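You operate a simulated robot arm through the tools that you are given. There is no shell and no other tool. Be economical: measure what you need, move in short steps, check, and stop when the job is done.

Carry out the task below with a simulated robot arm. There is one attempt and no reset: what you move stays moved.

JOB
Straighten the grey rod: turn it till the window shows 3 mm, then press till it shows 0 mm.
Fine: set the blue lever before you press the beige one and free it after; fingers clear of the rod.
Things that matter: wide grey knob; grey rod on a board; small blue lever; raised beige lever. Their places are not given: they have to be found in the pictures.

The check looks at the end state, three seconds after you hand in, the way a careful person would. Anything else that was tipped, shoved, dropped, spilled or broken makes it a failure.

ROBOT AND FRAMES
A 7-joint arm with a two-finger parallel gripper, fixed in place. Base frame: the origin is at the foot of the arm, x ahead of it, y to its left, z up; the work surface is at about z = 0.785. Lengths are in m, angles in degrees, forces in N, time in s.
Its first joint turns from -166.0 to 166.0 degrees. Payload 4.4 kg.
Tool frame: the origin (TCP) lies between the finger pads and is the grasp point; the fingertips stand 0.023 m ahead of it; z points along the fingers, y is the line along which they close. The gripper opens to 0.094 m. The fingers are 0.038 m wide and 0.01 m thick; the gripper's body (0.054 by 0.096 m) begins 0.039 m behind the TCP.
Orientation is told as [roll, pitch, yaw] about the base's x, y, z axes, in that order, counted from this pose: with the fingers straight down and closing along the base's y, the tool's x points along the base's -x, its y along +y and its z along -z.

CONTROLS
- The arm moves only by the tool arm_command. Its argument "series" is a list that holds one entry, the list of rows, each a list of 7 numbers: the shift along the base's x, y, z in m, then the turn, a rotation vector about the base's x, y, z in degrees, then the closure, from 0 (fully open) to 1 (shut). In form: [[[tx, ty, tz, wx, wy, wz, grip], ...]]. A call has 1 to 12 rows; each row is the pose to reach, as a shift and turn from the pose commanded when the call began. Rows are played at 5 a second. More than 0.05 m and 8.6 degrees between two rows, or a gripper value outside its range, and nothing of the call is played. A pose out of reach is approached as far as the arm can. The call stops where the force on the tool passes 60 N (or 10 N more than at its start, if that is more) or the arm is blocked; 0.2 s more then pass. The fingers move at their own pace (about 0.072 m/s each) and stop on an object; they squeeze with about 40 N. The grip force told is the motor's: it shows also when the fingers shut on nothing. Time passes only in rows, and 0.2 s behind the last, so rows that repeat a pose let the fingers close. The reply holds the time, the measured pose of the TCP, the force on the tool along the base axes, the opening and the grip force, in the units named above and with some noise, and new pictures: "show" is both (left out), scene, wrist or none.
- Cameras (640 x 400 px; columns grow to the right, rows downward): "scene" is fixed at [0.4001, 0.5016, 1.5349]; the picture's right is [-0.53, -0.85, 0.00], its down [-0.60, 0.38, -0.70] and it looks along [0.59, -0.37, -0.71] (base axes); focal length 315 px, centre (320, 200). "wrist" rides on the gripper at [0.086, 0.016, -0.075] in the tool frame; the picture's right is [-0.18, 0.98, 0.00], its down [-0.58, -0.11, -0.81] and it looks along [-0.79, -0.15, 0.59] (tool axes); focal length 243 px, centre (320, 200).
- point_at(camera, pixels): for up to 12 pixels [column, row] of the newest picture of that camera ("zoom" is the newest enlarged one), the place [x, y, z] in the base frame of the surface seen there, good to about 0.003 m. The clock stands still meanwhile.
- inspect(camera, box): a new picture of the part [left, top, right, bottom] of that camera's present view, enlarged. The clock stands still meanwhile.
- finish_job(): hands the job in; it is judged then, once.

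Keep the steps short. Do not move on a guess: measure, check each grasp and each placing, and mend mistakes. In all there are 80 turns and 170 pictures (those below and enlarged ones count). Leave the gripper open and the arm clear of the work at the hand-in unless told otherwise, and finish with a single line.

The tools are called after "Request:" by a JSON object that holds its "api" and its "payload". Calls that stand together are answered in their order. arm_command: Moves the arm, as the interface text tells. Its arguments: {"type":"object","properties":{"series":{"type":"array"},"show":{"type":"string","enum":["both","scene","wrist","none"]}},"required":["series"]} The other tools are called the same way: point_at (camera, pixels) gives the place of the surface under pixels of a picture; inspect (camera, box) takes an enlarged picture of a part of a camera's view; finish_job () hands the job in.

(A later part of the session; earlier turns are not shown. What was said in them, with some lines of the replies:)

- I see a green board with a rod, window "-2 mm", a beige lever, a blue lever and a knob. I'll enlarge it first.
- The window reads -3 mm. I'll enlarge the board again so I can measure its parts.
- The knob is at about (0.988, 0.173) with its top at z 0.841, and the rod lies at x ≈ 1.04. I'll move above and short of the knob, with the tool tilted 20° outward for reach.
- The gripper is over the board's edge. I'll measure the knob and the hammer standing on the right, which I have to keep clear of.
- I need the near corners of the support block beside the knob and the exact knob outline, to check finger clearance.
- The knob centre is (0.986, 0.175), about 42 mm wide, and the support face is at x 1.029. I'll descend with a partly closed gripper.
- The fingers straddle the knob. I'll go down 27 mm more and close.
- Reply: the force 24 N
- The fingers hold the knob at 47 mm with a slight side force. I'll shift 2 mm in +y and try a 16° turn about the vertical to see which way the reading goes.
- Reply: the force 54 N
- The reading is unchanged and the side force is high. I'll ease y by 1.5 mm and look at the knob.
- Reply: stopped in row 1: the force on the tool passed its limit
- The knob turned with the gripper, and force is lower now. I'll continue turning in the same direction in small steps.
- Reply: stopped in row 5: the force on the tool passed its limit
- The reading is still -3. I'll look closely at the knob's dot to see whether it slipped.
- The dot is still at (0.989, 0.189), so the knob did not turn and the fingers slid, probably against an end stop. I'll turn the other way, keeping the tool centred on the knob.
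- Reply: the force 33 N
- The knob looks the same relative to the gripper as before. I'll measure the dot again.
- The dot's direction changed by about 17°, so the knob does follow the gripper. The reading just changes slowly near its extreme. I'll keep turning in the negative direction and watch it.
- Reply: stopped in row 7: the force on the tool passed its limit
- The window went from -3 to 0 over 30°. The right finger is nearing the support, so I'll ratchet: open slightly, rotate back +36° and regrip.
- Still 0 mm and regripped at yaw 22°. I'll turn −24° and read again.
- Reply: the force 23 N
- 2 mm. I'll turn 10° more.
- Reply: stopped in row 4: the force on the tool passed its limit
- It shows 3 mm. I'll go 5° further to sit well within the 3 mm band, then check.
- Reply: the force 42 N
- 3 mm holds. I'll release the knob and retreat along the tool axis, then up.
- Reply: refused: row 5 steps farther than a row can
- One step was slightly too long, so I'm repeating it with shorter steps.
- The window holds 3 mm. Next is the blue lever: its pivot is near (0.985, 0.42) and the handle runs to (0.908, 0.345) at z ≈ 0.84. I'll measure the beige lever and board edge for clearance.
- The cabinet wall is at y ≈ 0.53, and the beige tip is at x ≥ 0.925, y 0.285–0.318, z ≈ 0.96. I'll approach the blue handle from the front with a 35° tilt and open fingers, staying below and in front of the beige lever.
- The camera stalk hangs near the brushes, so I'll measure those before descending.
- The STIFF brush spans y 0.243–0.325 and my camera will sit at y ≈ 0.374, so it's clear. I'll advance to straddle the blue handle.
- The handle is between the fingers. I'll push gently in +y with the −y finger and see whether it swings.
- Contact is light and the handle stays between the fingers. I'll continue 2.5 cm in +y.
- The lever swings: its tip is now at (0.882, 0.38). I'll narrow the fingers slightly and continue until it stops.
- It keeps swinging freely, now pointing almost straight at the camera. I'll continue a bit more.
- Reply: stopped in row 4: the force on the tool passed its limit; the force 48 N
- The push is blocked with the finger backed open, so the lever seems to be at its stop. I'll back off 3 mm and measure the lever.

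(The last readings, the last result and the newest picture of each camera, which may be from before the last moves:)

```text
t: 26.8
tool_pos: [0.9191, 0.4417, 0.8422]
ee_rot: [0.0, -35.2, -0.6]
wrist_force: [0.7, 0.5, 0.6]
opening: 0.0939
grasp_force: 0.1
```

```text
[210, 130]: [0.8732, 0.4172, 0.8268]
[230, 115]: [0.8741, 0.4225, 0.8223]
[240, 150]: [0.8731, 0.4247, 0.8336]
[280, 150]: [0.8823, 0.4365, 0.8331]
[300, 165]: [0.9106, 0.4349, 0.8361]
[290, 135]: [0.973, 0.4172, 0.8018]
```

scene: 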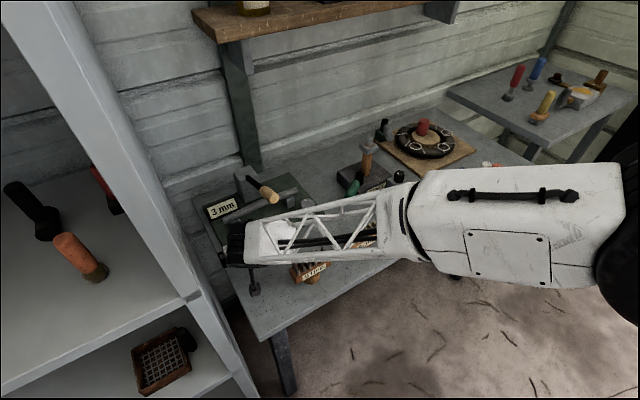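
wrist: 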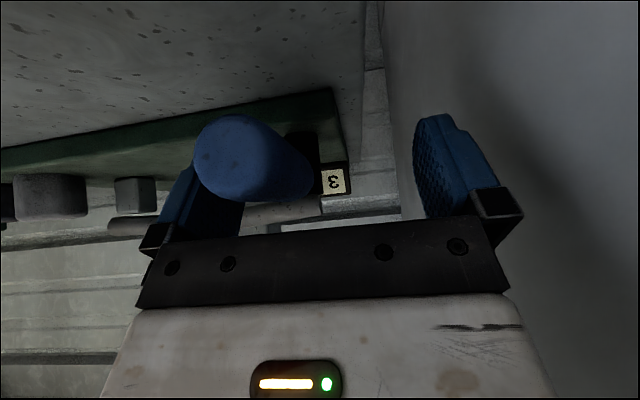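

The lever has swung 45° to a stop and now points straight at −x. To be sure this is "set", I'll push it back and see whether its start angle was the other stop. I'll yaw a little so the camera stays clear of the brush.

Request:
{"api": "arm_command", "payload": {"series": [[[0, -0.01, 0, 0, 0, -2, 0], [0, -0.02, 0, 0, 0, -4, 0], [0, -0.03, 0, 0, 0, -6, 0], [0, -0.04, 0, 0, 0, -8, 0], [0, -0.05, 0, 0, 0, -10, 0], [0, -0.06, 0, 0, 0, -12, 0], [0, -0.07, 0, 0, 0, -12, 0], [0, -0.078, 0, 0, 0, -12, 0], [0, -0.086, 0, 0, 0, -12, 0], [0, -0.092, 0, 0, 0, -12, 0]]]}}

Request:
{"api": "point_at", "payload": {"camera": "wrist", "pixels": [[300, 150], [330, 170], [360, 170], [390, 170], [270, 170], [250, 160]]}}

```text
t: 28.9
tool_pos: [0.9179, 0.3619, 0.8432]
ee_rot: [0.1, -35.3, -12.4]
wrist_force: [2.9, 18.3, -2.9]
opening: 0.094
grasp_force: 0.6
stopped in row 10: the force on the tool passed its limit (the readings are from after the stop); the commanded pose is now the measured one
```

scene: 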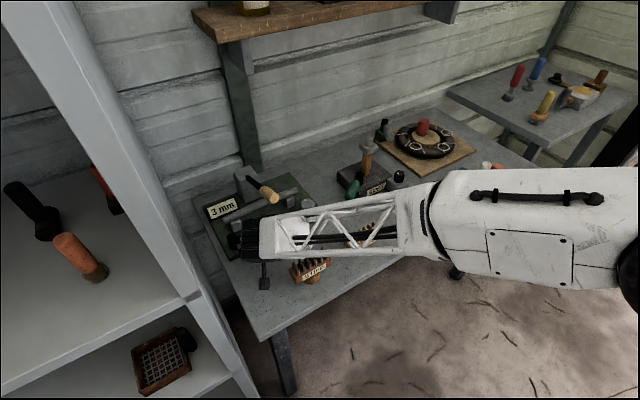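
wrist: 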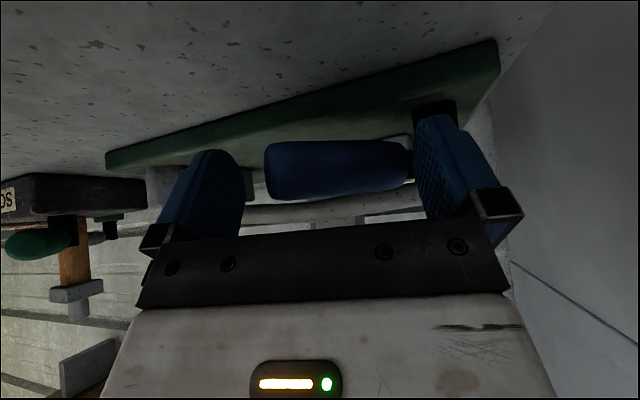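

```text
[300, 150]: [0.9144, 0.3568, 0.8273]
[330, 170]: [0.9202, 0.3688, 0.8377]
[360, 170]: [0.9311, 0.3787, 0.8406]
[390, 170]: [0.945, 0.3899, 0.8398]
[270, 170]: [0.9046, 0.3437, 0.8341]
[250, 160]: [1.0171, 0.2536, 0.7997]
```

The lever stopped at its original angle, so that was the free end and the other stop is "set". I'll push it back to the set stop.

Request:
{"api": "arm_command", "payload": {"series": [[[0, 0.01, 0, 0, 0, 2, 0], [0, 0.02, 0, 0, 0, 4, 0], [0, 0.03, 0, 0, 0, 6, 0], [0, 0.04, 0, 0, 0, 8, 0], [0, 0.05, 0, 0, 0, 10, 0], [0, 0.06, 0, 0, 0, 12, 0], [0, 0.07, 0, 0, 0, 12, 0], [0, 0.078, 0, 0, 0, 12, 0], [0, 0.084, 0, 0, 0, 12, 0], [0, 0.089, 0, 0, 0, 12, 0], [0, 0.093, 0, 0, 0, 12, 0], [0, 0.096, 0, 0, 0, 12, 0]]], "show": "wrist"}}

Request:
{"api": "point_at", "payload": {"camera": "wrist", "pixels": [[210, 130], [240, 150], [280, 150]]}}

```text
t: 31.5
tool_pos: [0.9172, 0.4519, 0.8436]
ee_rot: [0.1, -35.1, -0.6]
wrist_force: [-12.3, -44.0, 11.2]
opening: 0.094
grasp_force: 0.3
```

wrist: 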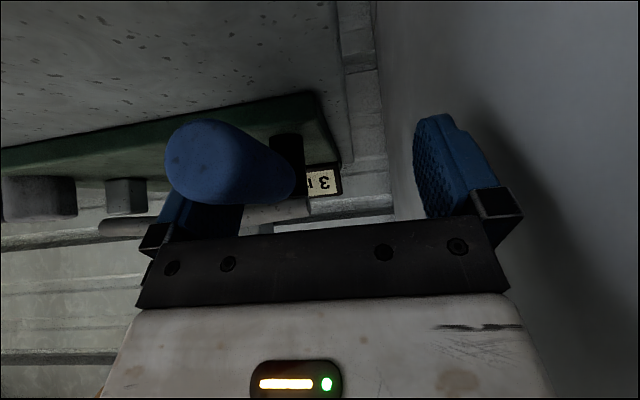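

```text
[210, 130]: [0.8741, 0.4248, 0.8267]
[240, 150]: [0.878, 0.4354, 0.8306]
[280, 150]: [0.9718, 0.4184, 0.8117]
```

The lever is firmly at the set stop (44 N). I'll back off and retreat upward, then move in front of and above the beige handle.

Request:
{"api": "arm_command", "payload": {"series": [[[0, -0.006, 0, 0, 0, 0, 0], [-0.01, -0.006, 0.025, 0, 0, 0, 0], [-0.025, -0.006, 0.06, 0, 0, 0, 0], [-0.04, -0.006, 0.1, 0, 0, 0, 0.2], [-0.05, -0.015, 0.14, 0, 3, 0, 0.4], [-0.055, -0.03, 0.18, 0, 6, 0, 0.6], [-0.055, -0.06, 0.21, 0, 9, 0, 0.8], [-0.05, -0.095, 0.23, 0, 12, 0, 1], [-0.04, -0.13, 0.24, 0, 15, 0, 1], [-0.03, -0.15, 0.24, 0, 15, 0, 1], [-0.03, -0.15, 0.24, 0, 15, 0, 1]]]}}

Request:
{"api": "inspect", "payload": {"camera": "scene", "box": [180, 150, 340, 265]}}

```text
t: 33.9
tool_pos: [0.8894, 0.3046, 1.0839]
ee_rot: [0.0, -20.2, -0.3]
wrist_force: [0.0, -0.3, 0.1]
opening: 0.0
grasp_force: 40.3
```

scene: 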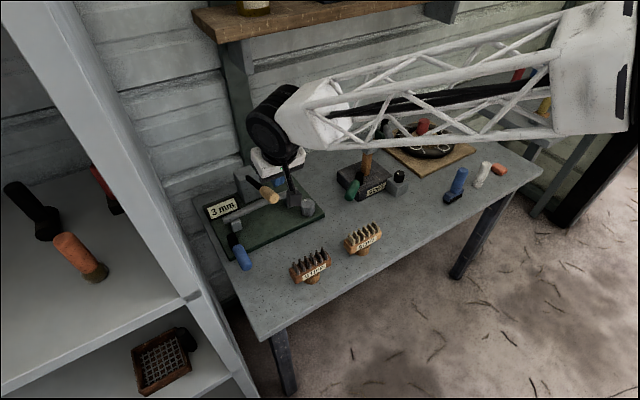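
wrist: 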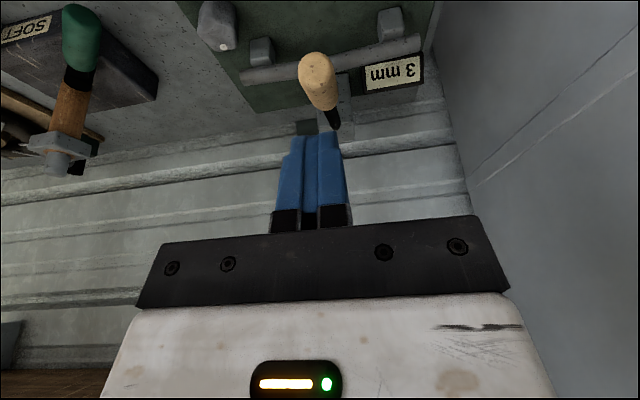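

```text
3.48 times, centred on (260, 208) of scene
```

zoom: 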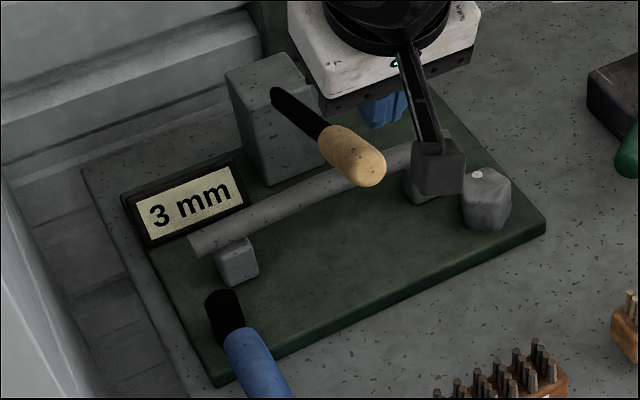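

The blue lever is set and the window reads 3 mm. I'll measure the beige handle from the wrist view.

Request:
{"api": "point_at", "payload": {"camera": "wrist", "pixels": [[315, 60], [320, 75], [318, 90], [328, 100], [305, 75], [332, 80], [333, 118]]}}

```text
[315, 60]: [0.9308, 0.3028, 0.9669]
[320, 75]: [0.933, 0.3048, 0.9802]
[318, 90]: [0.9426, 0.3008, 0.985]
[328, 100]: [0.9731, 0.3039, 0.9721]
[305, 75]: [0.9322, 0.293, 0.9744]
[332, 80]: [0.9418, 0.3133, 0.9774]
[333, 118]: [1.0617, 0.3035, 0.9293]
```

The handle axis is at y 0.303 with its top at z ≈ 0.985. I'll bring the closed fingertips about 15 mm above it.

Request:
{"api": "arm_command", "payload": {"series": [[[0.022, 0, -0.015, 0, 0, 0, 1], [0.044, -0.0015, -0.035, 0, 0, 0, 1], [0.066, -0.0015, -0.054, 0, 0, 0, 1], [0.066, -0.0015, -0.054, 0, 0, 0, 1]]]}}

Request:
{"api": "inspect", "payload": {"camera": "scene", "box": [180, 150, 340, 265]}}

```text
t: 34.9
tool_pos: [0.954, 0.3039, 1.0297]
ee_rot: [0.1, -20.3, -0.4]
wrist_force: [0.5, -0.1, -0.3]
opening: 0.0
grasp_force: 39.9
```

scene: 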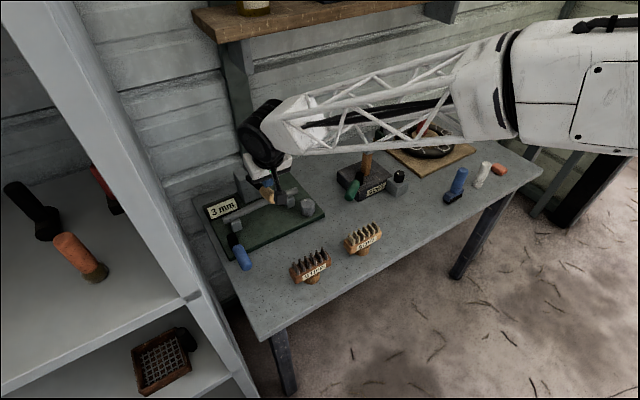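
wrist: 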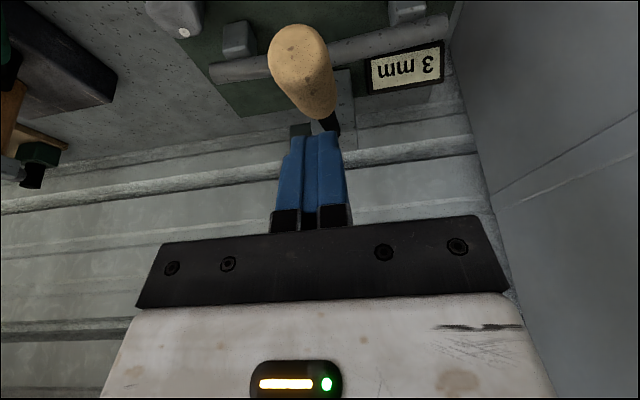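

```text
3.48 times, centred on (260, 208) of scene
```

zoom: 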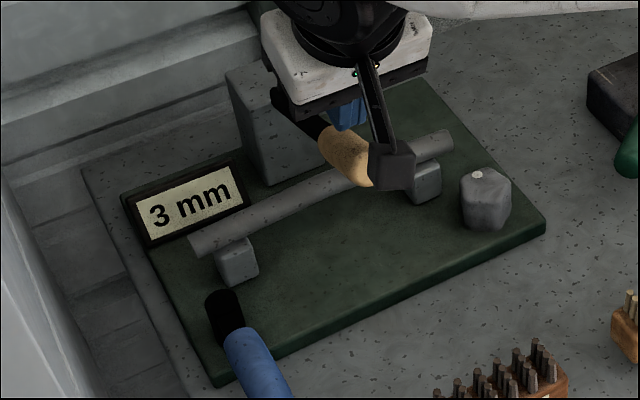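

Good clearance, and the window is readable in the wrist view. I'll step down 25 mm slowly.

Request:
{"api": "arm_command", "payload": {"series": [[[0, 0, -0.006, 0, 0, 0, 1], [0, 0, -0.012, 0, 0, 0, 1], [0, 0, -0.017, 0, 0, 0, 1], [0, 0, -0.021, 0, 0, 0, 1], [0, 0, -0.025, 0, 0, 0, 1]]], "show": "wrist"}}

```text
t: 36.1
tool_pos: [0.955, 0.3053, 1.0037]
ee_rot: [0.1, -20.3, -0.4]
wrist_force: [0.3, 0.0, 0.7]
opening: 0.0001
grasp_force: 40.5
```

wrist: 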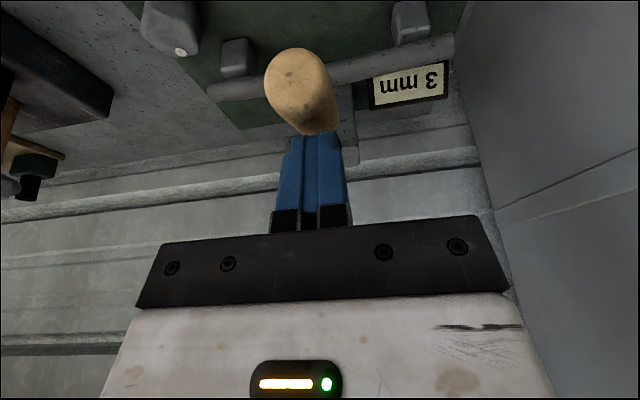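

Contact is beginning and it still reads 3 mm. I'll go 12 mm further down.

Request:
{"api": "arm_command", "payload": {"series": [[[0, -0.0015, -0.003, 0, 0, 0, 1], [0, -0.0015, -0.006, 0, 0, 0, 1], [0, -0.0015, -0.009, 0, 0, 0, 1], [0, -0.0015, -0.012, 0, 0, 0, 1]]], "show": "wrist"}}

```text
t: 37.1
tool_pos: [0.9549, 0.3027, 0.9922]
ee_rot: [0.0, -20.3, -0.4]
wrist_force: [0.3, 0.6, -0.2]
opening: 0.0002
grasp_force: 40.2
```

wrist: 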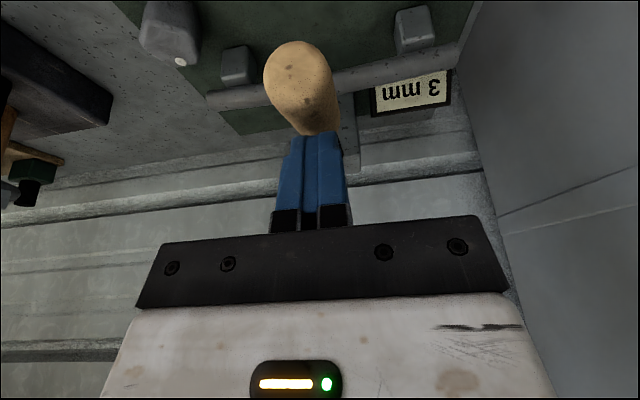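

No force yet. Down 12 mm more.

Request:
{"api": "arm_command", "payload": {"series": [[[0, 0, -0.003, 0, 0, 0, 1], [0, 0, -0.006, 0, 0, 0, 1], [0, 0, -0.009, 0, 0, 0, 1], [0, 0, -0.012, 0, 0, 0, 1]]], "show": "wrist"}}

Request:
{"api": "inspect", "payload": {"camera": "scene", "box": [180, 150, 340, 265]}}

```text
t: 38.1
tool_pos: [0.9539, 0.3041, 0.9797]
ee_rot: [0.1, -20.3, -0.4]
wrist_force: [-0.5, 1.5, 0.0]
opening: 0.0
grasp_force: 40.8
```

wrist: 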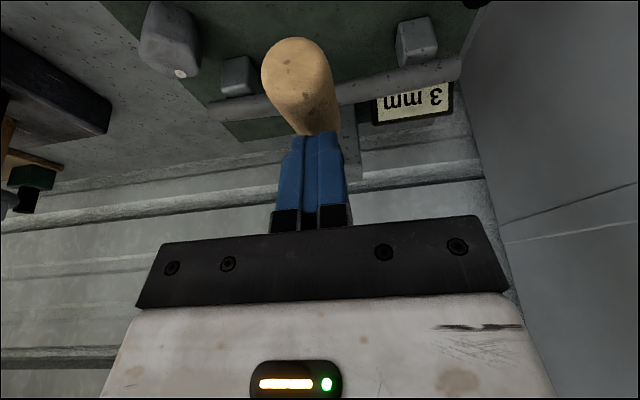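

```text
3.48 times, centred on (260, 208) of scene
```

zoom: 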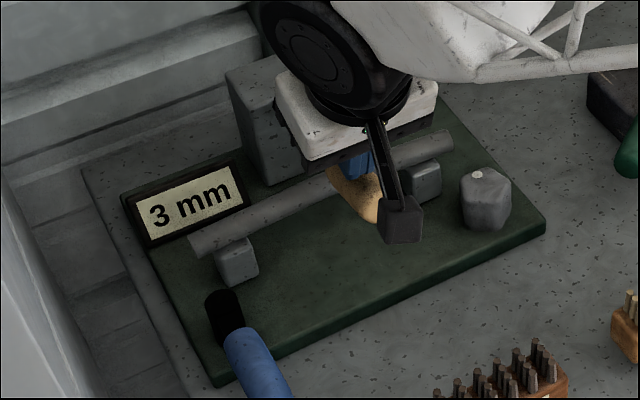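

The lever is moving down freely and still reads 3 mm. Continuing with small steps.

Request:
{"api": "arm_command", "payload": {"series": [[[0, 0, -0.003, 0, 0, 0, 1], [0, 0, -0.006, 0, 0, 0, 1], [0, 0, -0.009, 0, 0, 0, 1], [0, 0, -0.012, 0, 0, 0, 1]]], "show": "wrist"}}

```text
t: 39.1
tool_pos: [0.9552, 0.3039, 0.9676]
ee_rot: [0.2, -20.3, -0.4]
wrist_force: [0.2, 1.2, 0.2]
opening: 0.0001
grasp_force: 40.4
```

wrist: 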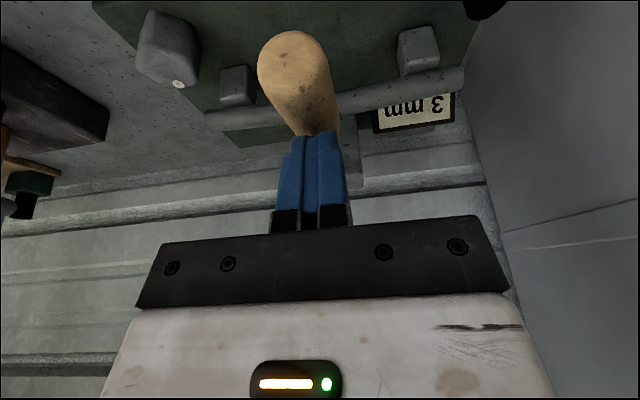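

Still 3 mm with low force. 10 mm more.

Request:
{"api": "arm_command", "payload": {"series": [[[0, 0, -0.0025, 0, 0, 0, 1], [0, 0, -0.005, 0, 0, 0, 1], [0, 0, -0.0075, 0, 0, 0, 1], [0, 0, -0.01, 0, 0, 0, 1]]], "show": "none"}}

Request:
{"api": "inspect", "payload": {"camera": "scene", "box": [180, 150, 340, 265]}}

```text
t: 40.1
tool_pos: [0.9546, 0.3051, 0.9583]
ee_rot: [0.1, -20.3, -0.3]
wrist_force: [0.2, -0.1, -0.5]
opening: 0.0
grasp_force: 39.8
```

```text
3.48 times, centred on (260, 208) of scene
```

zoom: 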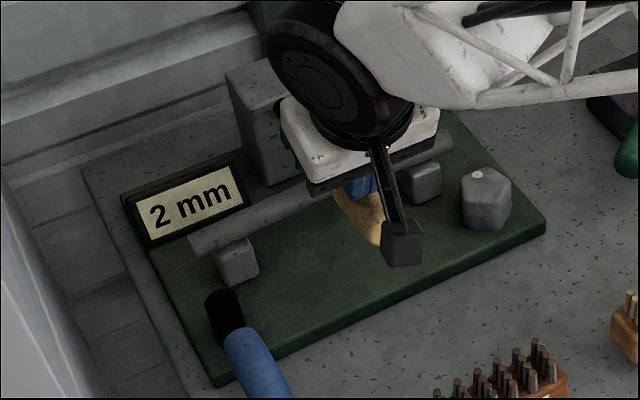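

It reads 2 mm, so pressing works. 4 mm more.

Request:
{"api": "arm_command", "payload": {"series": [[[0, 0, -0.002, 0, 0, 0, 1], [0, 0, -0.004, 0, 0, 0, 1]]], "show": "none"}}

Request:
{"api": "inspect", "payload": {"camera": "scene", "box": [190, 180, 260, 230]}}

```text
t: 40.7
tool_pos: [0.9548, 0.3035, 0.9553]
ee_rot: [0.0, -20.3, -0.5]
wrist_force: [0.3, 0.2, 0.6]
opening: 0.0
grasp_force: 40.3
```

```text
8.00 times, centred on (225, 205) of scene
```

zoom: 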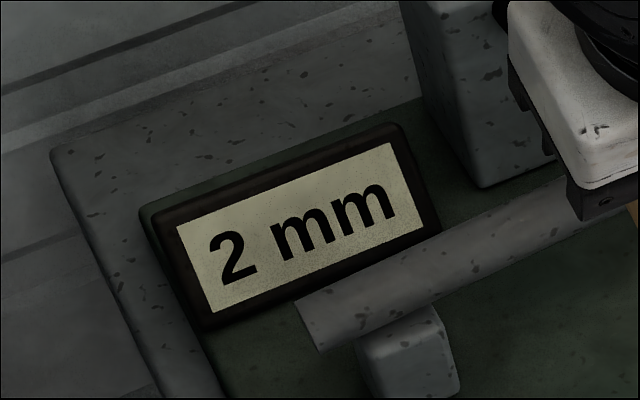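

Still 2 mm. 5 mm more.

Request:
{"api": "arm_command", "payload": {"series": [[[0, 0, -0.002, 0, 0, 0, 1], [0, 0, -0.004, 0, 0, 0, 1], [0, 0, -0.005, 0, 0, 0, 1]]], "show": "none"}}

Request:
{"api": "inspect", "payload": {"camera": "scene", "box": [190, 180, 260, 230]}}

```text
t: 41.5
tool_pos: [0.9562, 0.304, 0.9489]
ee_rot: [0.1, -20.3, -0.4]
wrist_force: [0.0, -0.9, 0.5]
opening: 0.0
grasp_force: 40.0
```

```text
8.00 times, centred on (225, 205) of scene
```

zoom: 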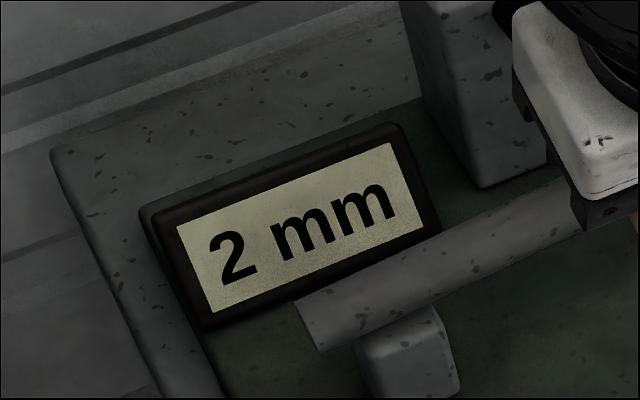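

Request:
{"api": "arm_command", "payload": {"series": [[[0, 0, -0.002, 0, 0, 0, 1], [0, 0, -0.004, 0, 0, 0, 1], [0, 0, -0.006, 0, 0, 0, 1]]], "show": "none"}}

Request:
{"api": "inspect", "payload": {"camera": "scene", "box": [190, 180, 260, 230]}}

```text
t: 42.3
tool_pos: [0.9548, 0.3038, 0.9437]
ee_rot: [0.2, -20.3, -0.4]
wrist_force: [0.4, -0.1, -0.2]
opening: 0.0
grasp_force: 40.0
```

```text
8.00 times, centred on (225, 205) of scene
```

zoom: 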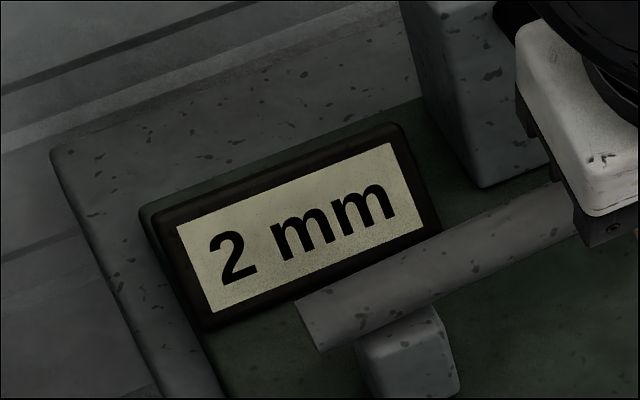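

Still 2 mm with almost no force. I'll check the contact.

Request:
{"api": "arm_command", "payload": {"series": [[[0, 0, -0.002, 0, 0, 0, 1], [0, 0, -0.003, 0, 0, 0, 1]]]}}

Request:
{"api": "inspect", "payload": {"camera": "scene", "box": [190, 160, 330, 260]}}

```text
t: 42.9
tool_pos: [0.9553, 0.3039, 0.9412]
ee_rot: [0.2, -20.3, -0.4]
wrist_force: [-0.9, 0.9, 2.8]
opening: 0.0
grasp_force: 39.7
```

scene: 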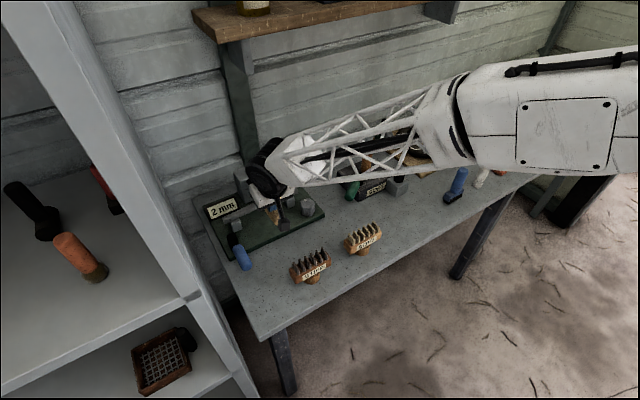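
wrist: 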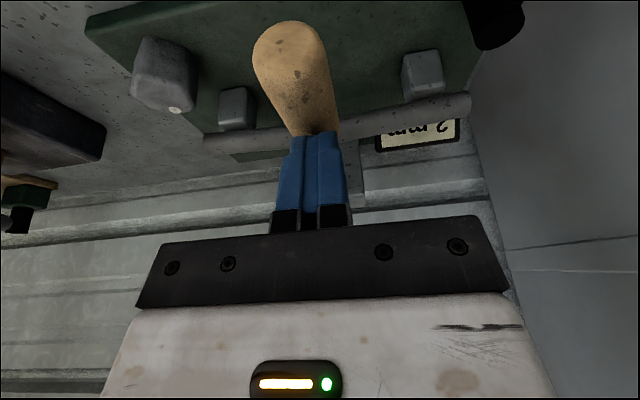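

```text
4.00 times, centred on (260, 210) of scene
```

zoom: 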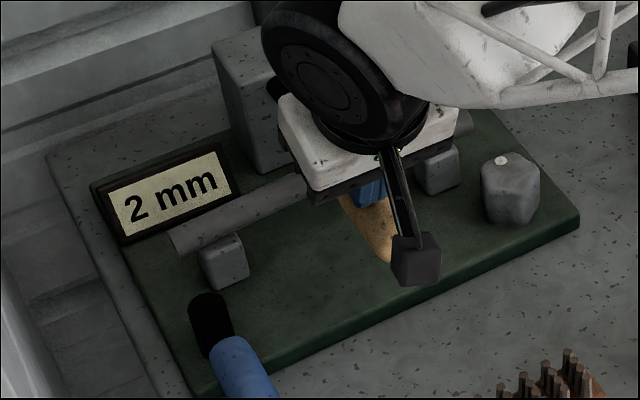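

Request:
{"api": "point_at", "payload": {"camera": "wrist", "pixels": [[290, 35], [295, 70], [305, 100], [312, 125], [220, 143], [300, 135], [420, 110]]}}

```text
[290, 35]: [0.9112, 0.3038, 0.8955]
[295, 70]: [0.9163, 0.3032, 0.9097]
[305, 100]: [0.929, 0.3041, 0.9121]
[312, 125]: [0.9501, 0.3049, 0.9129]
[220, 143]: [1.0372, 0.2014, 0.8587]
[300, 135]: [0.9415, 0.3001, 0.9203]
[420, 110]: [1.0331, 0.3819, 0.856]
```

The handle is now horizontal with its top at z 0.912. I'll continue pressing in 6 mm steps.

Request:
{"api": "arm_command", "payload": {"series": [[[0, 0, -0.002, 0, 0, 0, 1], [0, 0, -0.004, 0, 0, 0, 1], [0, 0, -0.006, 0, 0, 0, 1]]], "show": "none"}}

Request:
{"api": "inspect", "payload": {"camera": "scene", "box": [190, 180, 260, 230]}}

```text
t: 43.7
tool_pos: [0.9552, 0.3045, 0.9399]
ee_rot: [0.2, -20.6, -0.4]
wrist_force: [-16.6, 2.7, 53.9]
opening: 0.0002
grasp_force: 39.9
```

```text
8.00 times, centred on (225, 205) of scene
```

zoom: 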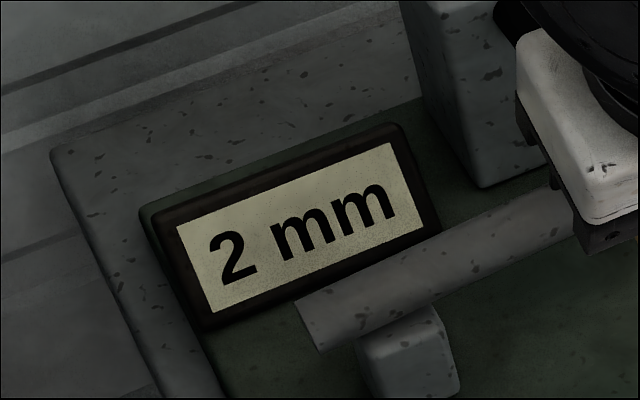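

The lever is at its bottom stop (54 N) and reads 2 mm, so one stroke removes 1 mm. I'll raise the arm and see whether the lever returns.

Request:
{"api": "arm_command", "payload": {"series": [[[0, 0, 0.01, 0, 0, 0, 1], [0, 0, 0.03, 0, 0, 0, 1], [0, 0, 0.05, 0, 0, 0, 1], [0, 0, 0.07, 0, 0, 0, 1], [0, 0, 0.09, 0, 0, 0, 1], [0, 0, 0.1, 0, 0, 0, 1]]], "show": "wrist"}}

Request:
{"api": "inspect", "payload": {"camera": "scene", "box": [180, 150, 340, 265]}}

```text
t: 45.1
tool_pos: [0.9566, 0.3034, 1.0358]
ee_rot: [0.1, -20.3, -0.2]
wrist_force: [-0.8, 0.3, -0.3]
opening: 0.0
grasp_force: 39.7
```

wrist: 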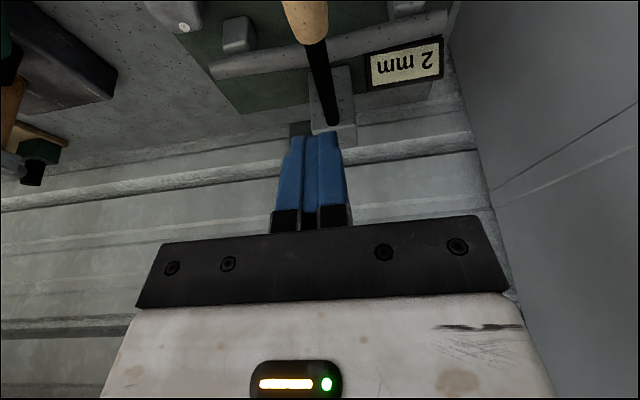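

```text
3.48 times, centred on (260, 208) of scene
```

zoom: 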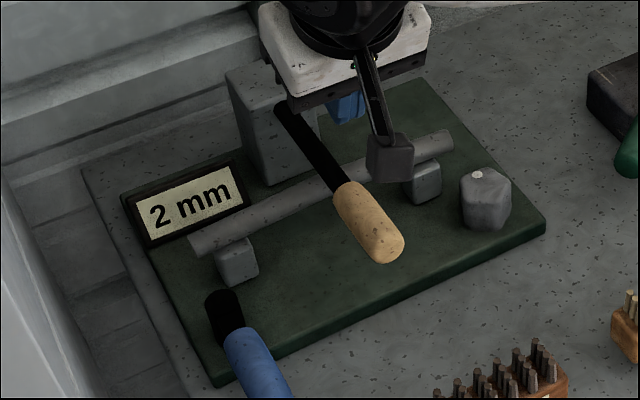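

The lever stays down, so it must be lifted for each stroke. I'll straddle the horizontal handle, grip it, and pump it along its arc about its pivot, starting with the fingers opened to 61 mm and a 35° tilt.

Request:
{"api": "arm_command", "payload": {"series": [[[-0.012, 0, 0, 0, -5, 0, 0.6], [-0.012, 0, 0, 0, -10, 0, 0.35], [-0.012, 0, -0.02, 0, -15, 0, 0.35], [-0.012, 0, -0.05, 0, -15, 0, 0.35], [-0.012, 0, -0.085, 0, -15, 0, 0.35], [-0.012, 0, -0.115, 0, -15, 0, 0.35], [-0.012, 0, -0.136, 0, -15, 0, 0.35], [-0.012, 0, -0.136, 0, -15, 0, 0.35]]]}}

```text
t: 46.9
tool_pos: [0.9453, 0.3025, 0.8977]
ee_rot: [0.3, -35.3, -0.5]
wrist_force: [0.7, 0.6, 0.4]
opening: 0.0611
grasp_force: 0.2
```

scene: 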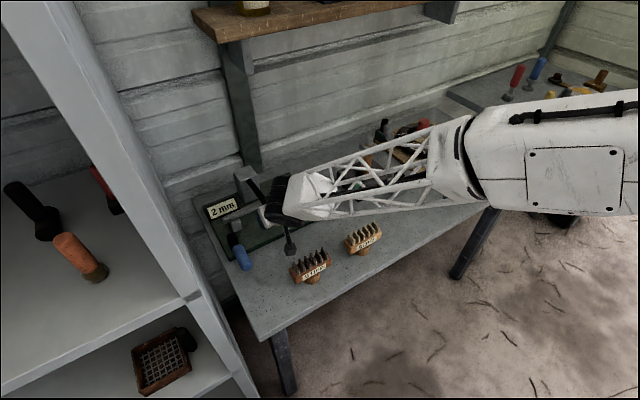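
wrist: 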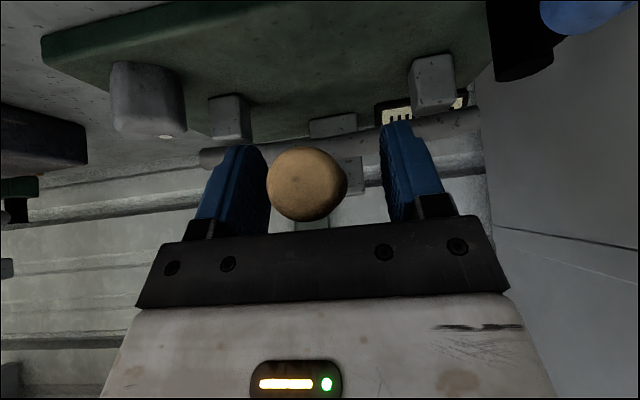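

The handle sits between the fingers. I'll close and lift along the arc.

Request:
{"api": "arm_command", "payload": {"series": [[[0, 0, 0, 0, 0, 0, 0.8], [0, 0, 0, 0, 0, 0, 0.8], [0.0003, 0, 0.0097, 0, 3, 0, 0.8], [0.001, 0, 0.0193, 0, 6, 0, 0.8], [0.0023, 0, 0.0289, 0, 9, 0, 0.8], [0.004, 0, 0.0385, 0, 12, 0, 0.8], [0.0063, 0, 0.0479, 0, 15, 0, 0.8], [0.009, 0, 0.0572, 0, 18, 0, 0.8]]]}}

Request:
{"api": "inspect", "payload": {"camera": "scene", "box": [180, 150, 340, 265]}}

```text
t: 48.7
tool_pos: [0.9529, 0.3023, 0.956]
ee_rot: [0.1, -17.3, -0.4]
wrist_force: [8.6, -34.6, -2.4]
opening: 0.0343
grasp_force: 17.1
```

scene: 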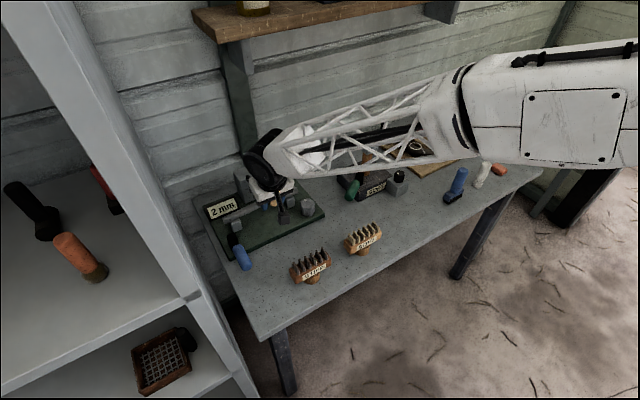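
wrist: 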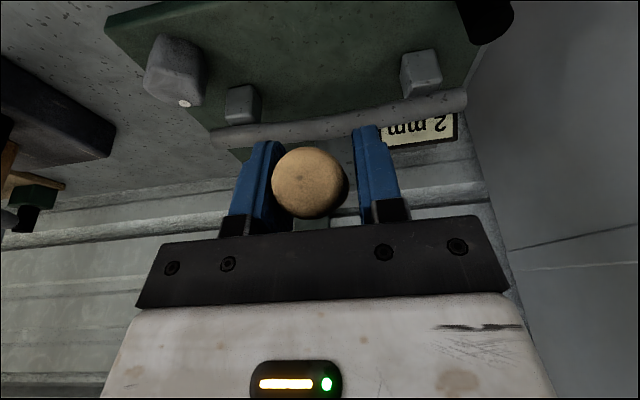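

```text
3.48 times, centred on (260, 208) of scene
```

zoom: 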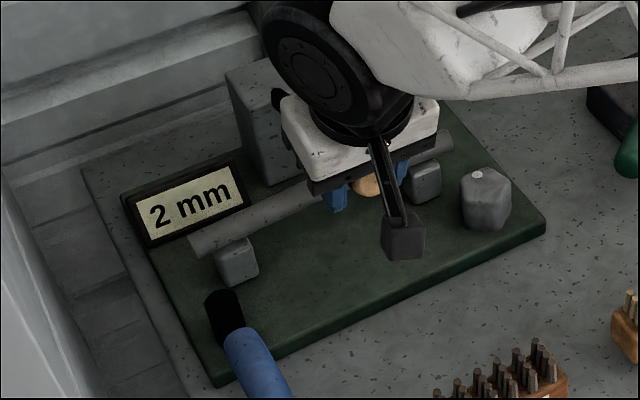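

The lever follows. A sideways load shows the grip is slightly off-centre, so I'll shift −2 mm in y and raise to the top stop.

Request:
{"api": "arm_command", "payload": {"series": [[[0, -0.0015, 0, 0, 0, 0, 0.8], [0.0015, -0.002, 0.004, 0, 1.3, 0, 0.8], [0.0028, -0.002, 0.0075, 0, 2.5, 0, 0.8], [0.0036, -0.002, 0.009, 0, 3, 0, 0.8]]], "show": "none"}}

```text
t: 49.7
tool_pos: [0.9542, 0.3012, 0.9637]
ee_rot: [0.0, -14.1, -0.4]
wrist_force: [-8.0, -27.1, -8.0]
opening: 0.0307
grasp_force: 13.0
```

Now I'll press down along the arc for the second stroke.

Request:
{"api": "arm_command", "payload": {"series": [[[0, -0.002, 0, 0, 0, 0, 0.8], [-0.0033, -0.002, -0.0091, 0, -3, 0, 0.8], [-0.006, -0.002, -0.0184, 0, -6, 0, 0.8], [-0.0083, -0.002, -0.0278, 0, -9, 0, 0.8], [-0.01, -0.002, -0.0374, 0, -12, 0, 0.8], [-0.0113, -0.002, -0.047, 0, -15, 0, 0.8], [-0.012, -0.002, -0.0566, 0, -18, 0, 0.8], [-0.0123, -0.002, -0.0663, 0, -21, 0, 0.8], [-0.0123, -0.002, -0.069, 0, -21, 0, 0.8]]], "show": "none"}}

Request:
{"api": "inspect", "payload": {"camera": "scene", "box": [180, 150, 340, 265]}}

```text
t: 51.7
tool_pos: [0.9438, 0.3003, 0.8984]
ee_rot: [0.3, -35.5, -0.6]
wrist_force: [-33.5, 11.5, 18.4]
opening: 0.0298
grasp_force: 45.1
```

```text
3.48 times, centred on (260, 208) of scene
```

zoom: 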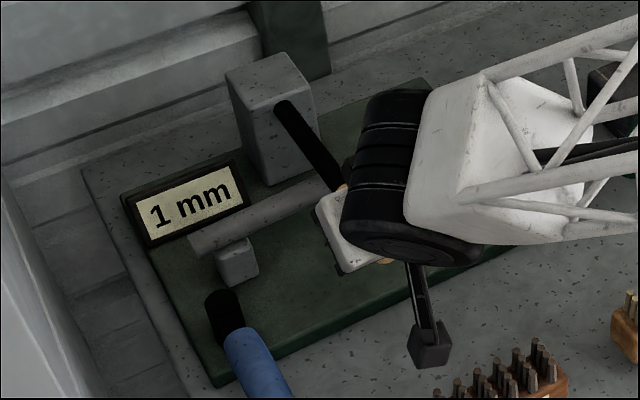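

It shows 1 mm. I'll raise the lever for the third stroke.

Request:
{"api": "arm_command", "payload": {"series": [[[0.001, 0.0005, 0.002, 0, 0, 0, 0.8], [0.0013, 0.0005, 0.012, 0, 3, 0, 0.8], [0.002, 0.0005, 0.022, 0, 6, 0, 0.8], [0.0033, 0.0005, 0.0315, 0, 9, 0, 0.8], [0.005, 0.0005, 0.041, 0, 12, 0, 0.8], [0.0073, 0.0005, 0.0505, 0, 15, 0, 0.8], [0.01, 0.0005, 0.0598, 0, 18, 0, 0.8], [0.0125, 0.0005, 0.068, 0, 20.5, 0, 0.8], [0.0125, 0.0005, 0.068, 0, 20.5, 0, 0.8]]], "show": "wrist"}}

Request:
{"api": "inspect", "payload": {"camera": "scene", "box": [180, 150, 340, 265]}}

```text
t: 53.7
tool_pos: [0.9563, 0.2993, 0.9631]
ee_rot: [0.0, -14.7, -0.4]
wrist_force: [19.2, 0.2, -8.4]
opening: 0.0295
grasp_force: 45.1
```

wrist: 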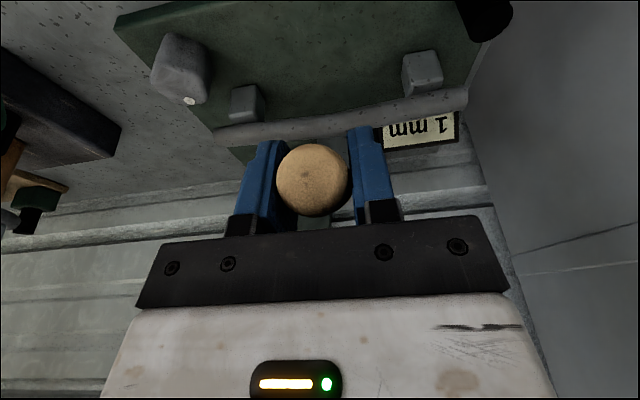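

```text
3.48 times, centred on (260, 208) of scene
```

zoom: 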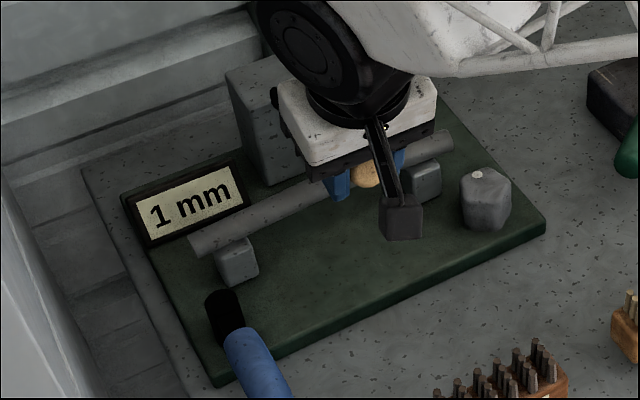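

1 mm with the lever raised. Pressing the third stroke.

Request:
{"api": "arm_command", "payload": {"series": [[[-0.0028, 0, -0.0085, 0, -2.5, 0, 0.8], [-0.0055, 0, -0.018, 0, -5.5, 0, 0.8], [-0.008, 0, -0.027, 0, -8.5, 0, 0.8], [-0.0098, 0, -0.0365, 0, -11.5, 0, 0.8], [-0.0113, 0, -0.046, 0, -14.5, 0, 0.8], [-0.012, 0, -0.056, 0, -17.5, 0, 0.8], [-0.0123, 0, -0.0655, 0, -20.5, 0, 0.8], [-0.0123, 0, -0.068, 0, -20.5, 0, 0.8]]], "show": "none"}}

Request:
{"api": "inspect", "payload": {"camera": "scene", "box": [180, 150, 340, 265]}}

```text
t: 55.5
tool_pos: [0.9433, 0.2995, 0.8986]
ee_rot: [0.3, -35.5, -0.4]
wrist_force: [-20.1, 10.4, 10.2]
opening: 0.0293
grasp_force: 44.9
```

```text
3.48 times, centred on (260, 208) of scene
```

zoom: 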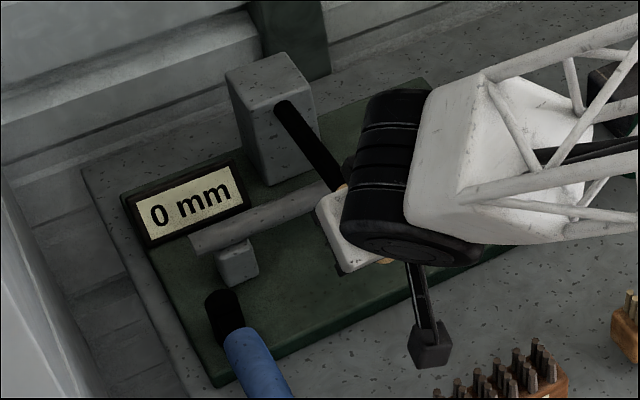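

0 mm. I'll raise the beige lever back to where it stood, open the fingers and retreat upward.

Request:
{"api": "arm_command", "payload": {"series": [[[0.0003, 0, 0.01, 0, 3, 0, 0.8], [0.001, 0, 0.02, 0, 6, 0, 0.8], [0.0023, 0, 0.0295, 0, 9, 0, 0.8], [0.004, 0, 0.039, 0, 12, 0, 0.8], [0.0063, 0, 0.0485, 0, 15, 0, 0.8], [0.009, 0, 0.0578, 0, 18, 0, 0.8], [0.0115, 0, 0.066, 0, 20.5, 0, 0.8], [0.0115, 0, 0.066, 0, 20.5, 0, 0.5], [0.0115, 0, 0.066, 0, 20.5, 0, 0.3], [0.006, 0, 0.09, 0, 20.5, 0, 0.3], [-0.003, 0, 0.125, 0, 20.5, 0, 0.3], [-0.013, 0, 0.165, 0, 20.5, 0, 0.3]]]}}

Request:
{"api": "inspect", "payload": {"camera": "scene", "box": [180, 150, 340, 265]}}

```text
t: 58.1
tool_pos: [0.9317, 0.3007, 1.0592]
ee_rot: [-0.1, -14.7, -0.3]
wrist_force: [0.1, 0.6, -0.3]
opening: 0.0658
grasp_force: 0.0
```

scene: 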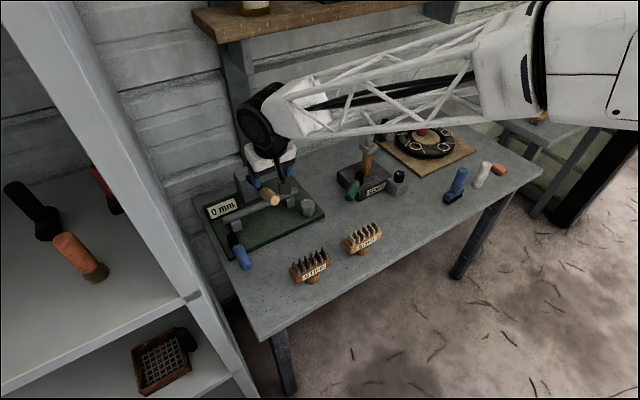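
wrist: 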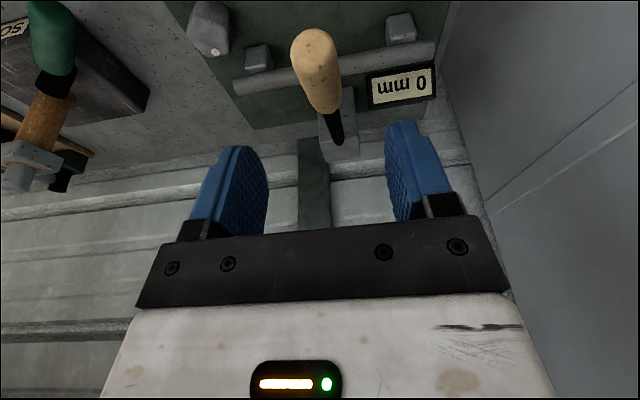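

```text
3.48 times, centred on (260, 208) of scene
```

zoom: 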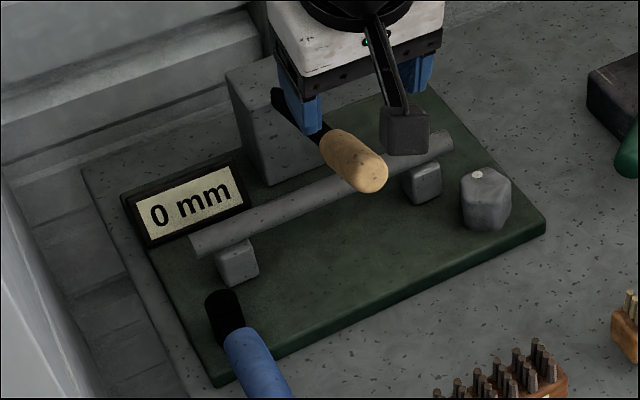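

0 mm with the beige lever raised. Now I'll free the blue lever: move back and left, then come down straddling its handle by the same path as before.

Request:
{"api": "arm_command", "payload": {"series": [[[-0.03, 0.01, 0.01, 0, -3, 0, 0], [-0.055, 0.03, 0.01, 0, -6, 0, 0], [-0.07, 0.06, 0.0, 0, -10, 0, 0], [-0.07, 0.1, -0.02, 0, -14, 0, 0], [-0.07, 0.139, -0.04, 0, -18, 0, 0], [-0.065, 0.14, -0.08, 0, -20.5, 0, 0], [-0.055, 0.14, -0.115, 0, -20.5, 0, 0], [-0.055, 0.14, -0.115, 0, -20.5, 0, 0]]]}}

```text
t: 59.9
tool_pos: [0.8734, 0.4398, 0.9452]
ee_rot: [0.2, -35.3, -0.4]
wrist_force: [-1.0, 0.8, -0.8]
opening: 0.0941
grasp_force: 0.0
```

scene: 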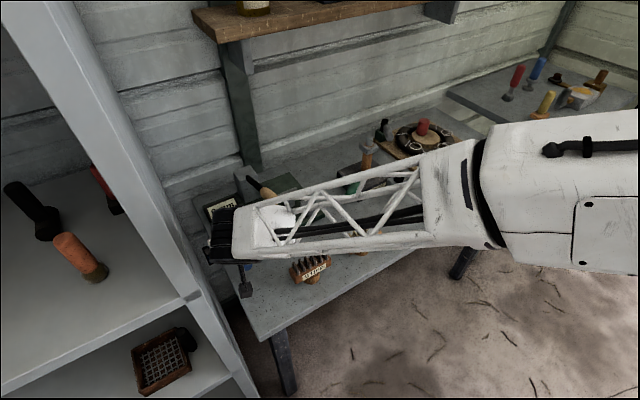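
wrist: 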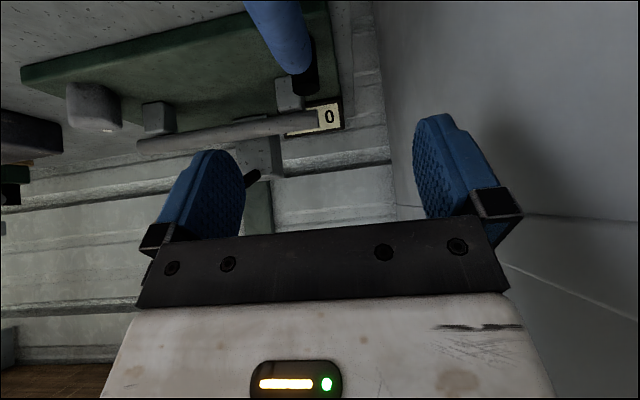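

Aligned with the handle between the fingers. I'll descend to straddle it.

Request:
{"api": "arm_command", "payload": {"series": [[[0.015, 0, -0.035, 0, 0, 0, 0], [0.03, 0, -0.07, 0, 0, 0, 0], [0.044, 0, -0.102, 0, 0, 0, 0], [0.044, 0, -0.102, 0, 0, 0, 0]]], "show": "wrist"}}

```text
t: 60.9
tool_pos: [0.9197, 0.4378, 0.8424]
ee_rot: [0.1, -35.4, -0.3]
wrist_force: [0.5, 0.3, -0.1]
opening: 0.0941
grasp_force: 0.0
```

wrist: 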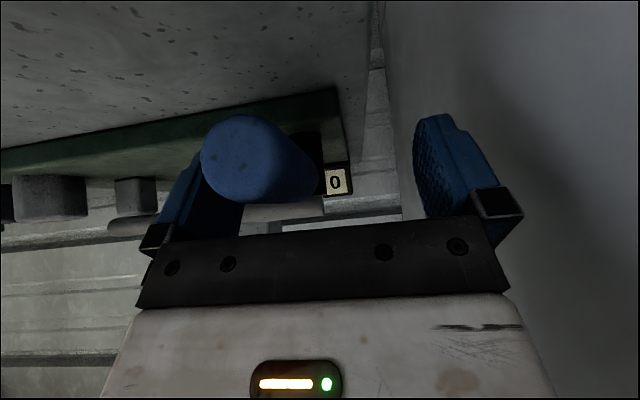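

Now I'll push in −y back to the free stop, as before.

Request:
{"api": "arm_command", "payload": {"series": [[[0, -0.01, 0, 0, 0, -2, 0], [0, -0.02, 0, 0, 0, -4, 0], [0, -0.03, 0, 0, 0, -6, 0], [0, -0.04, 0, 0, 0, -8, 0], [0, -0.05, 0, 0, 0, -10, 0], [0, -0.06, 0, 0, 0, -12, 0], [0, -0.068, 0, 0, 0, -12, 0], [0, -0.075, 0, 0, 0, -12, 0], [0, -0.08, 0, 0, 0, -12, 0], [0, -0.084, 0, 0, 0, -12, 0]]], "show": "wrist"}}

Request:
{"api": "point_at", "payload": {"camera": "wrist", "pixels": [[330, 170], [360, 170], [390, 170], [270, 170]]}}

```text
t: 63.1
tool_pos: [0.9188, 0.362, 0.8447]
ee_rot: [0.4, -35.4, -12.4]
wrist_force: [3.5, 16.2, -2.4]
opening: 0.0939
grasp_force: 0.7
stopped in row 10: the force on the tool passed its limit (the readings are from after the stop); the commanded pose is now the measured one
```

wrist: 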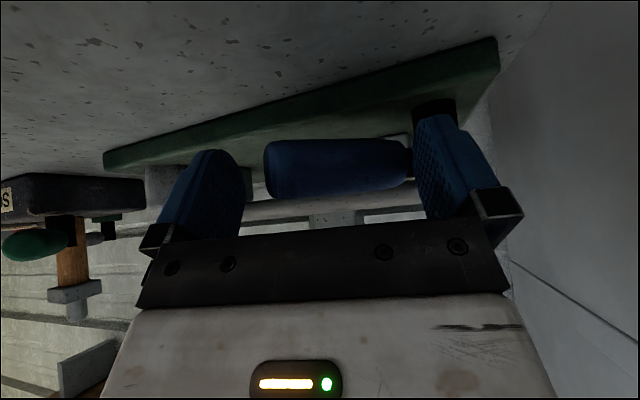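

```text
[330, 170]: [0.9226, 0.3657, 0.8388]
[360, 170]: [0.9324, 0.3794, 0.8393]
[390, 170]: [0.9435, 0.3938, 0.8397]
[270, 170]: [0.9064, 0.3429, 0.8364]
```

The blue lever is back at its free stop. I'll ease off and retreat up and back, clear of everything.

Request:
{"api": "arm_command", "payload": {"series": [[[0, 0.004, 0, 0, 0, 0, 0], [-0.014, 0.006, 0.02, 0, 0, 0, 0], [-0.035, 0.01, 0.05, 0, 0, 0, 0], [-0.058, 0.014, 0.085, 0, 0, 0, 0], [-0.08, 0.014, 0.125, 0, 4, 4, 0], [-0.1, 0.01, 0.165, 0, 8, 8, 0], [-0.13, 0.0, 0.2, 0, 12, 12, 0], [-0.155, -0.03, 0.23, 0, 16, 12, 0], [-0.18, -0.06, 0.255, 0, 20, 12, 0], [-0.2, -0.1, 0.27, 0, 24, 12, 0], [-0.21, -0.14, 0.28, 0, 28, 12, 0], [-0.21, -0.14, 0.28, 0, 28, 12, 0]]]}}

Request:
{"api": "inspect", "payload": {"camera": "scene", "box": [180, 150, 340, 265]}}

```text
t: 65.7
tool_pos: [0.7118, 0.2195, 1.125]
ee_rot: [-2.5, -7.5, 1.0]
wrist_force: [0.2, -0.4, 0.1]
opening: 0.0939
grasp_force: 0.0
```

scene: 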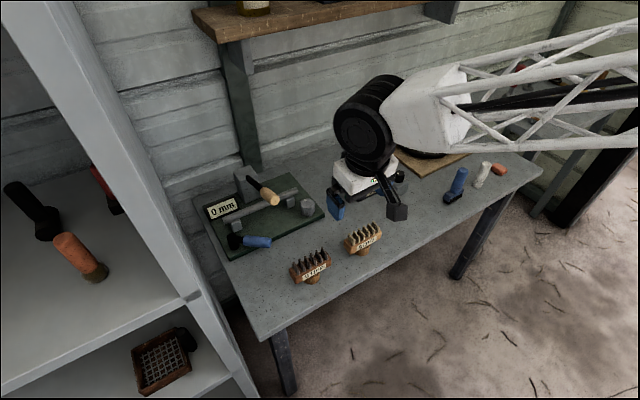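
wrist: 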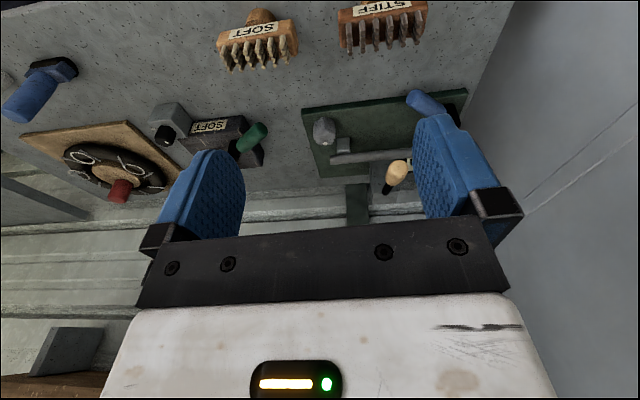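

```text
3.48 times, centred on (260, 208) of scene
```

zoom: 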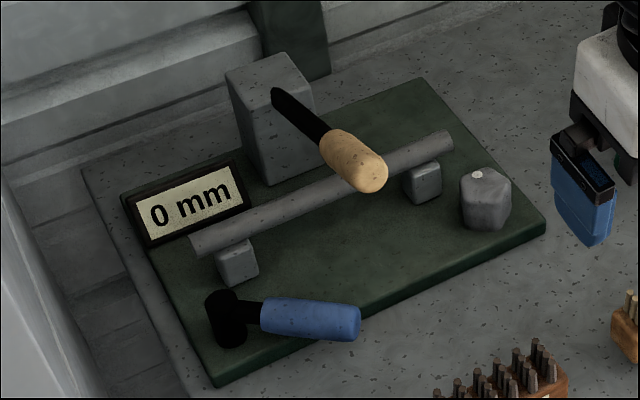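

The window shows 0 mm and the rod is straight. The blue lever is free, the beige lever is raised, the gripper is open and the arm is clear, so I'm handing in.

Request:
{"api": "finish_job", "payload": {}}

```text
The job is handed in.
```

The grey rod is straight: I turned it to 3 mm and pressed it to 0 mm in three strokes with the blue lever set, then freed that lever, raised the beige one, and left the gripper open and clear.
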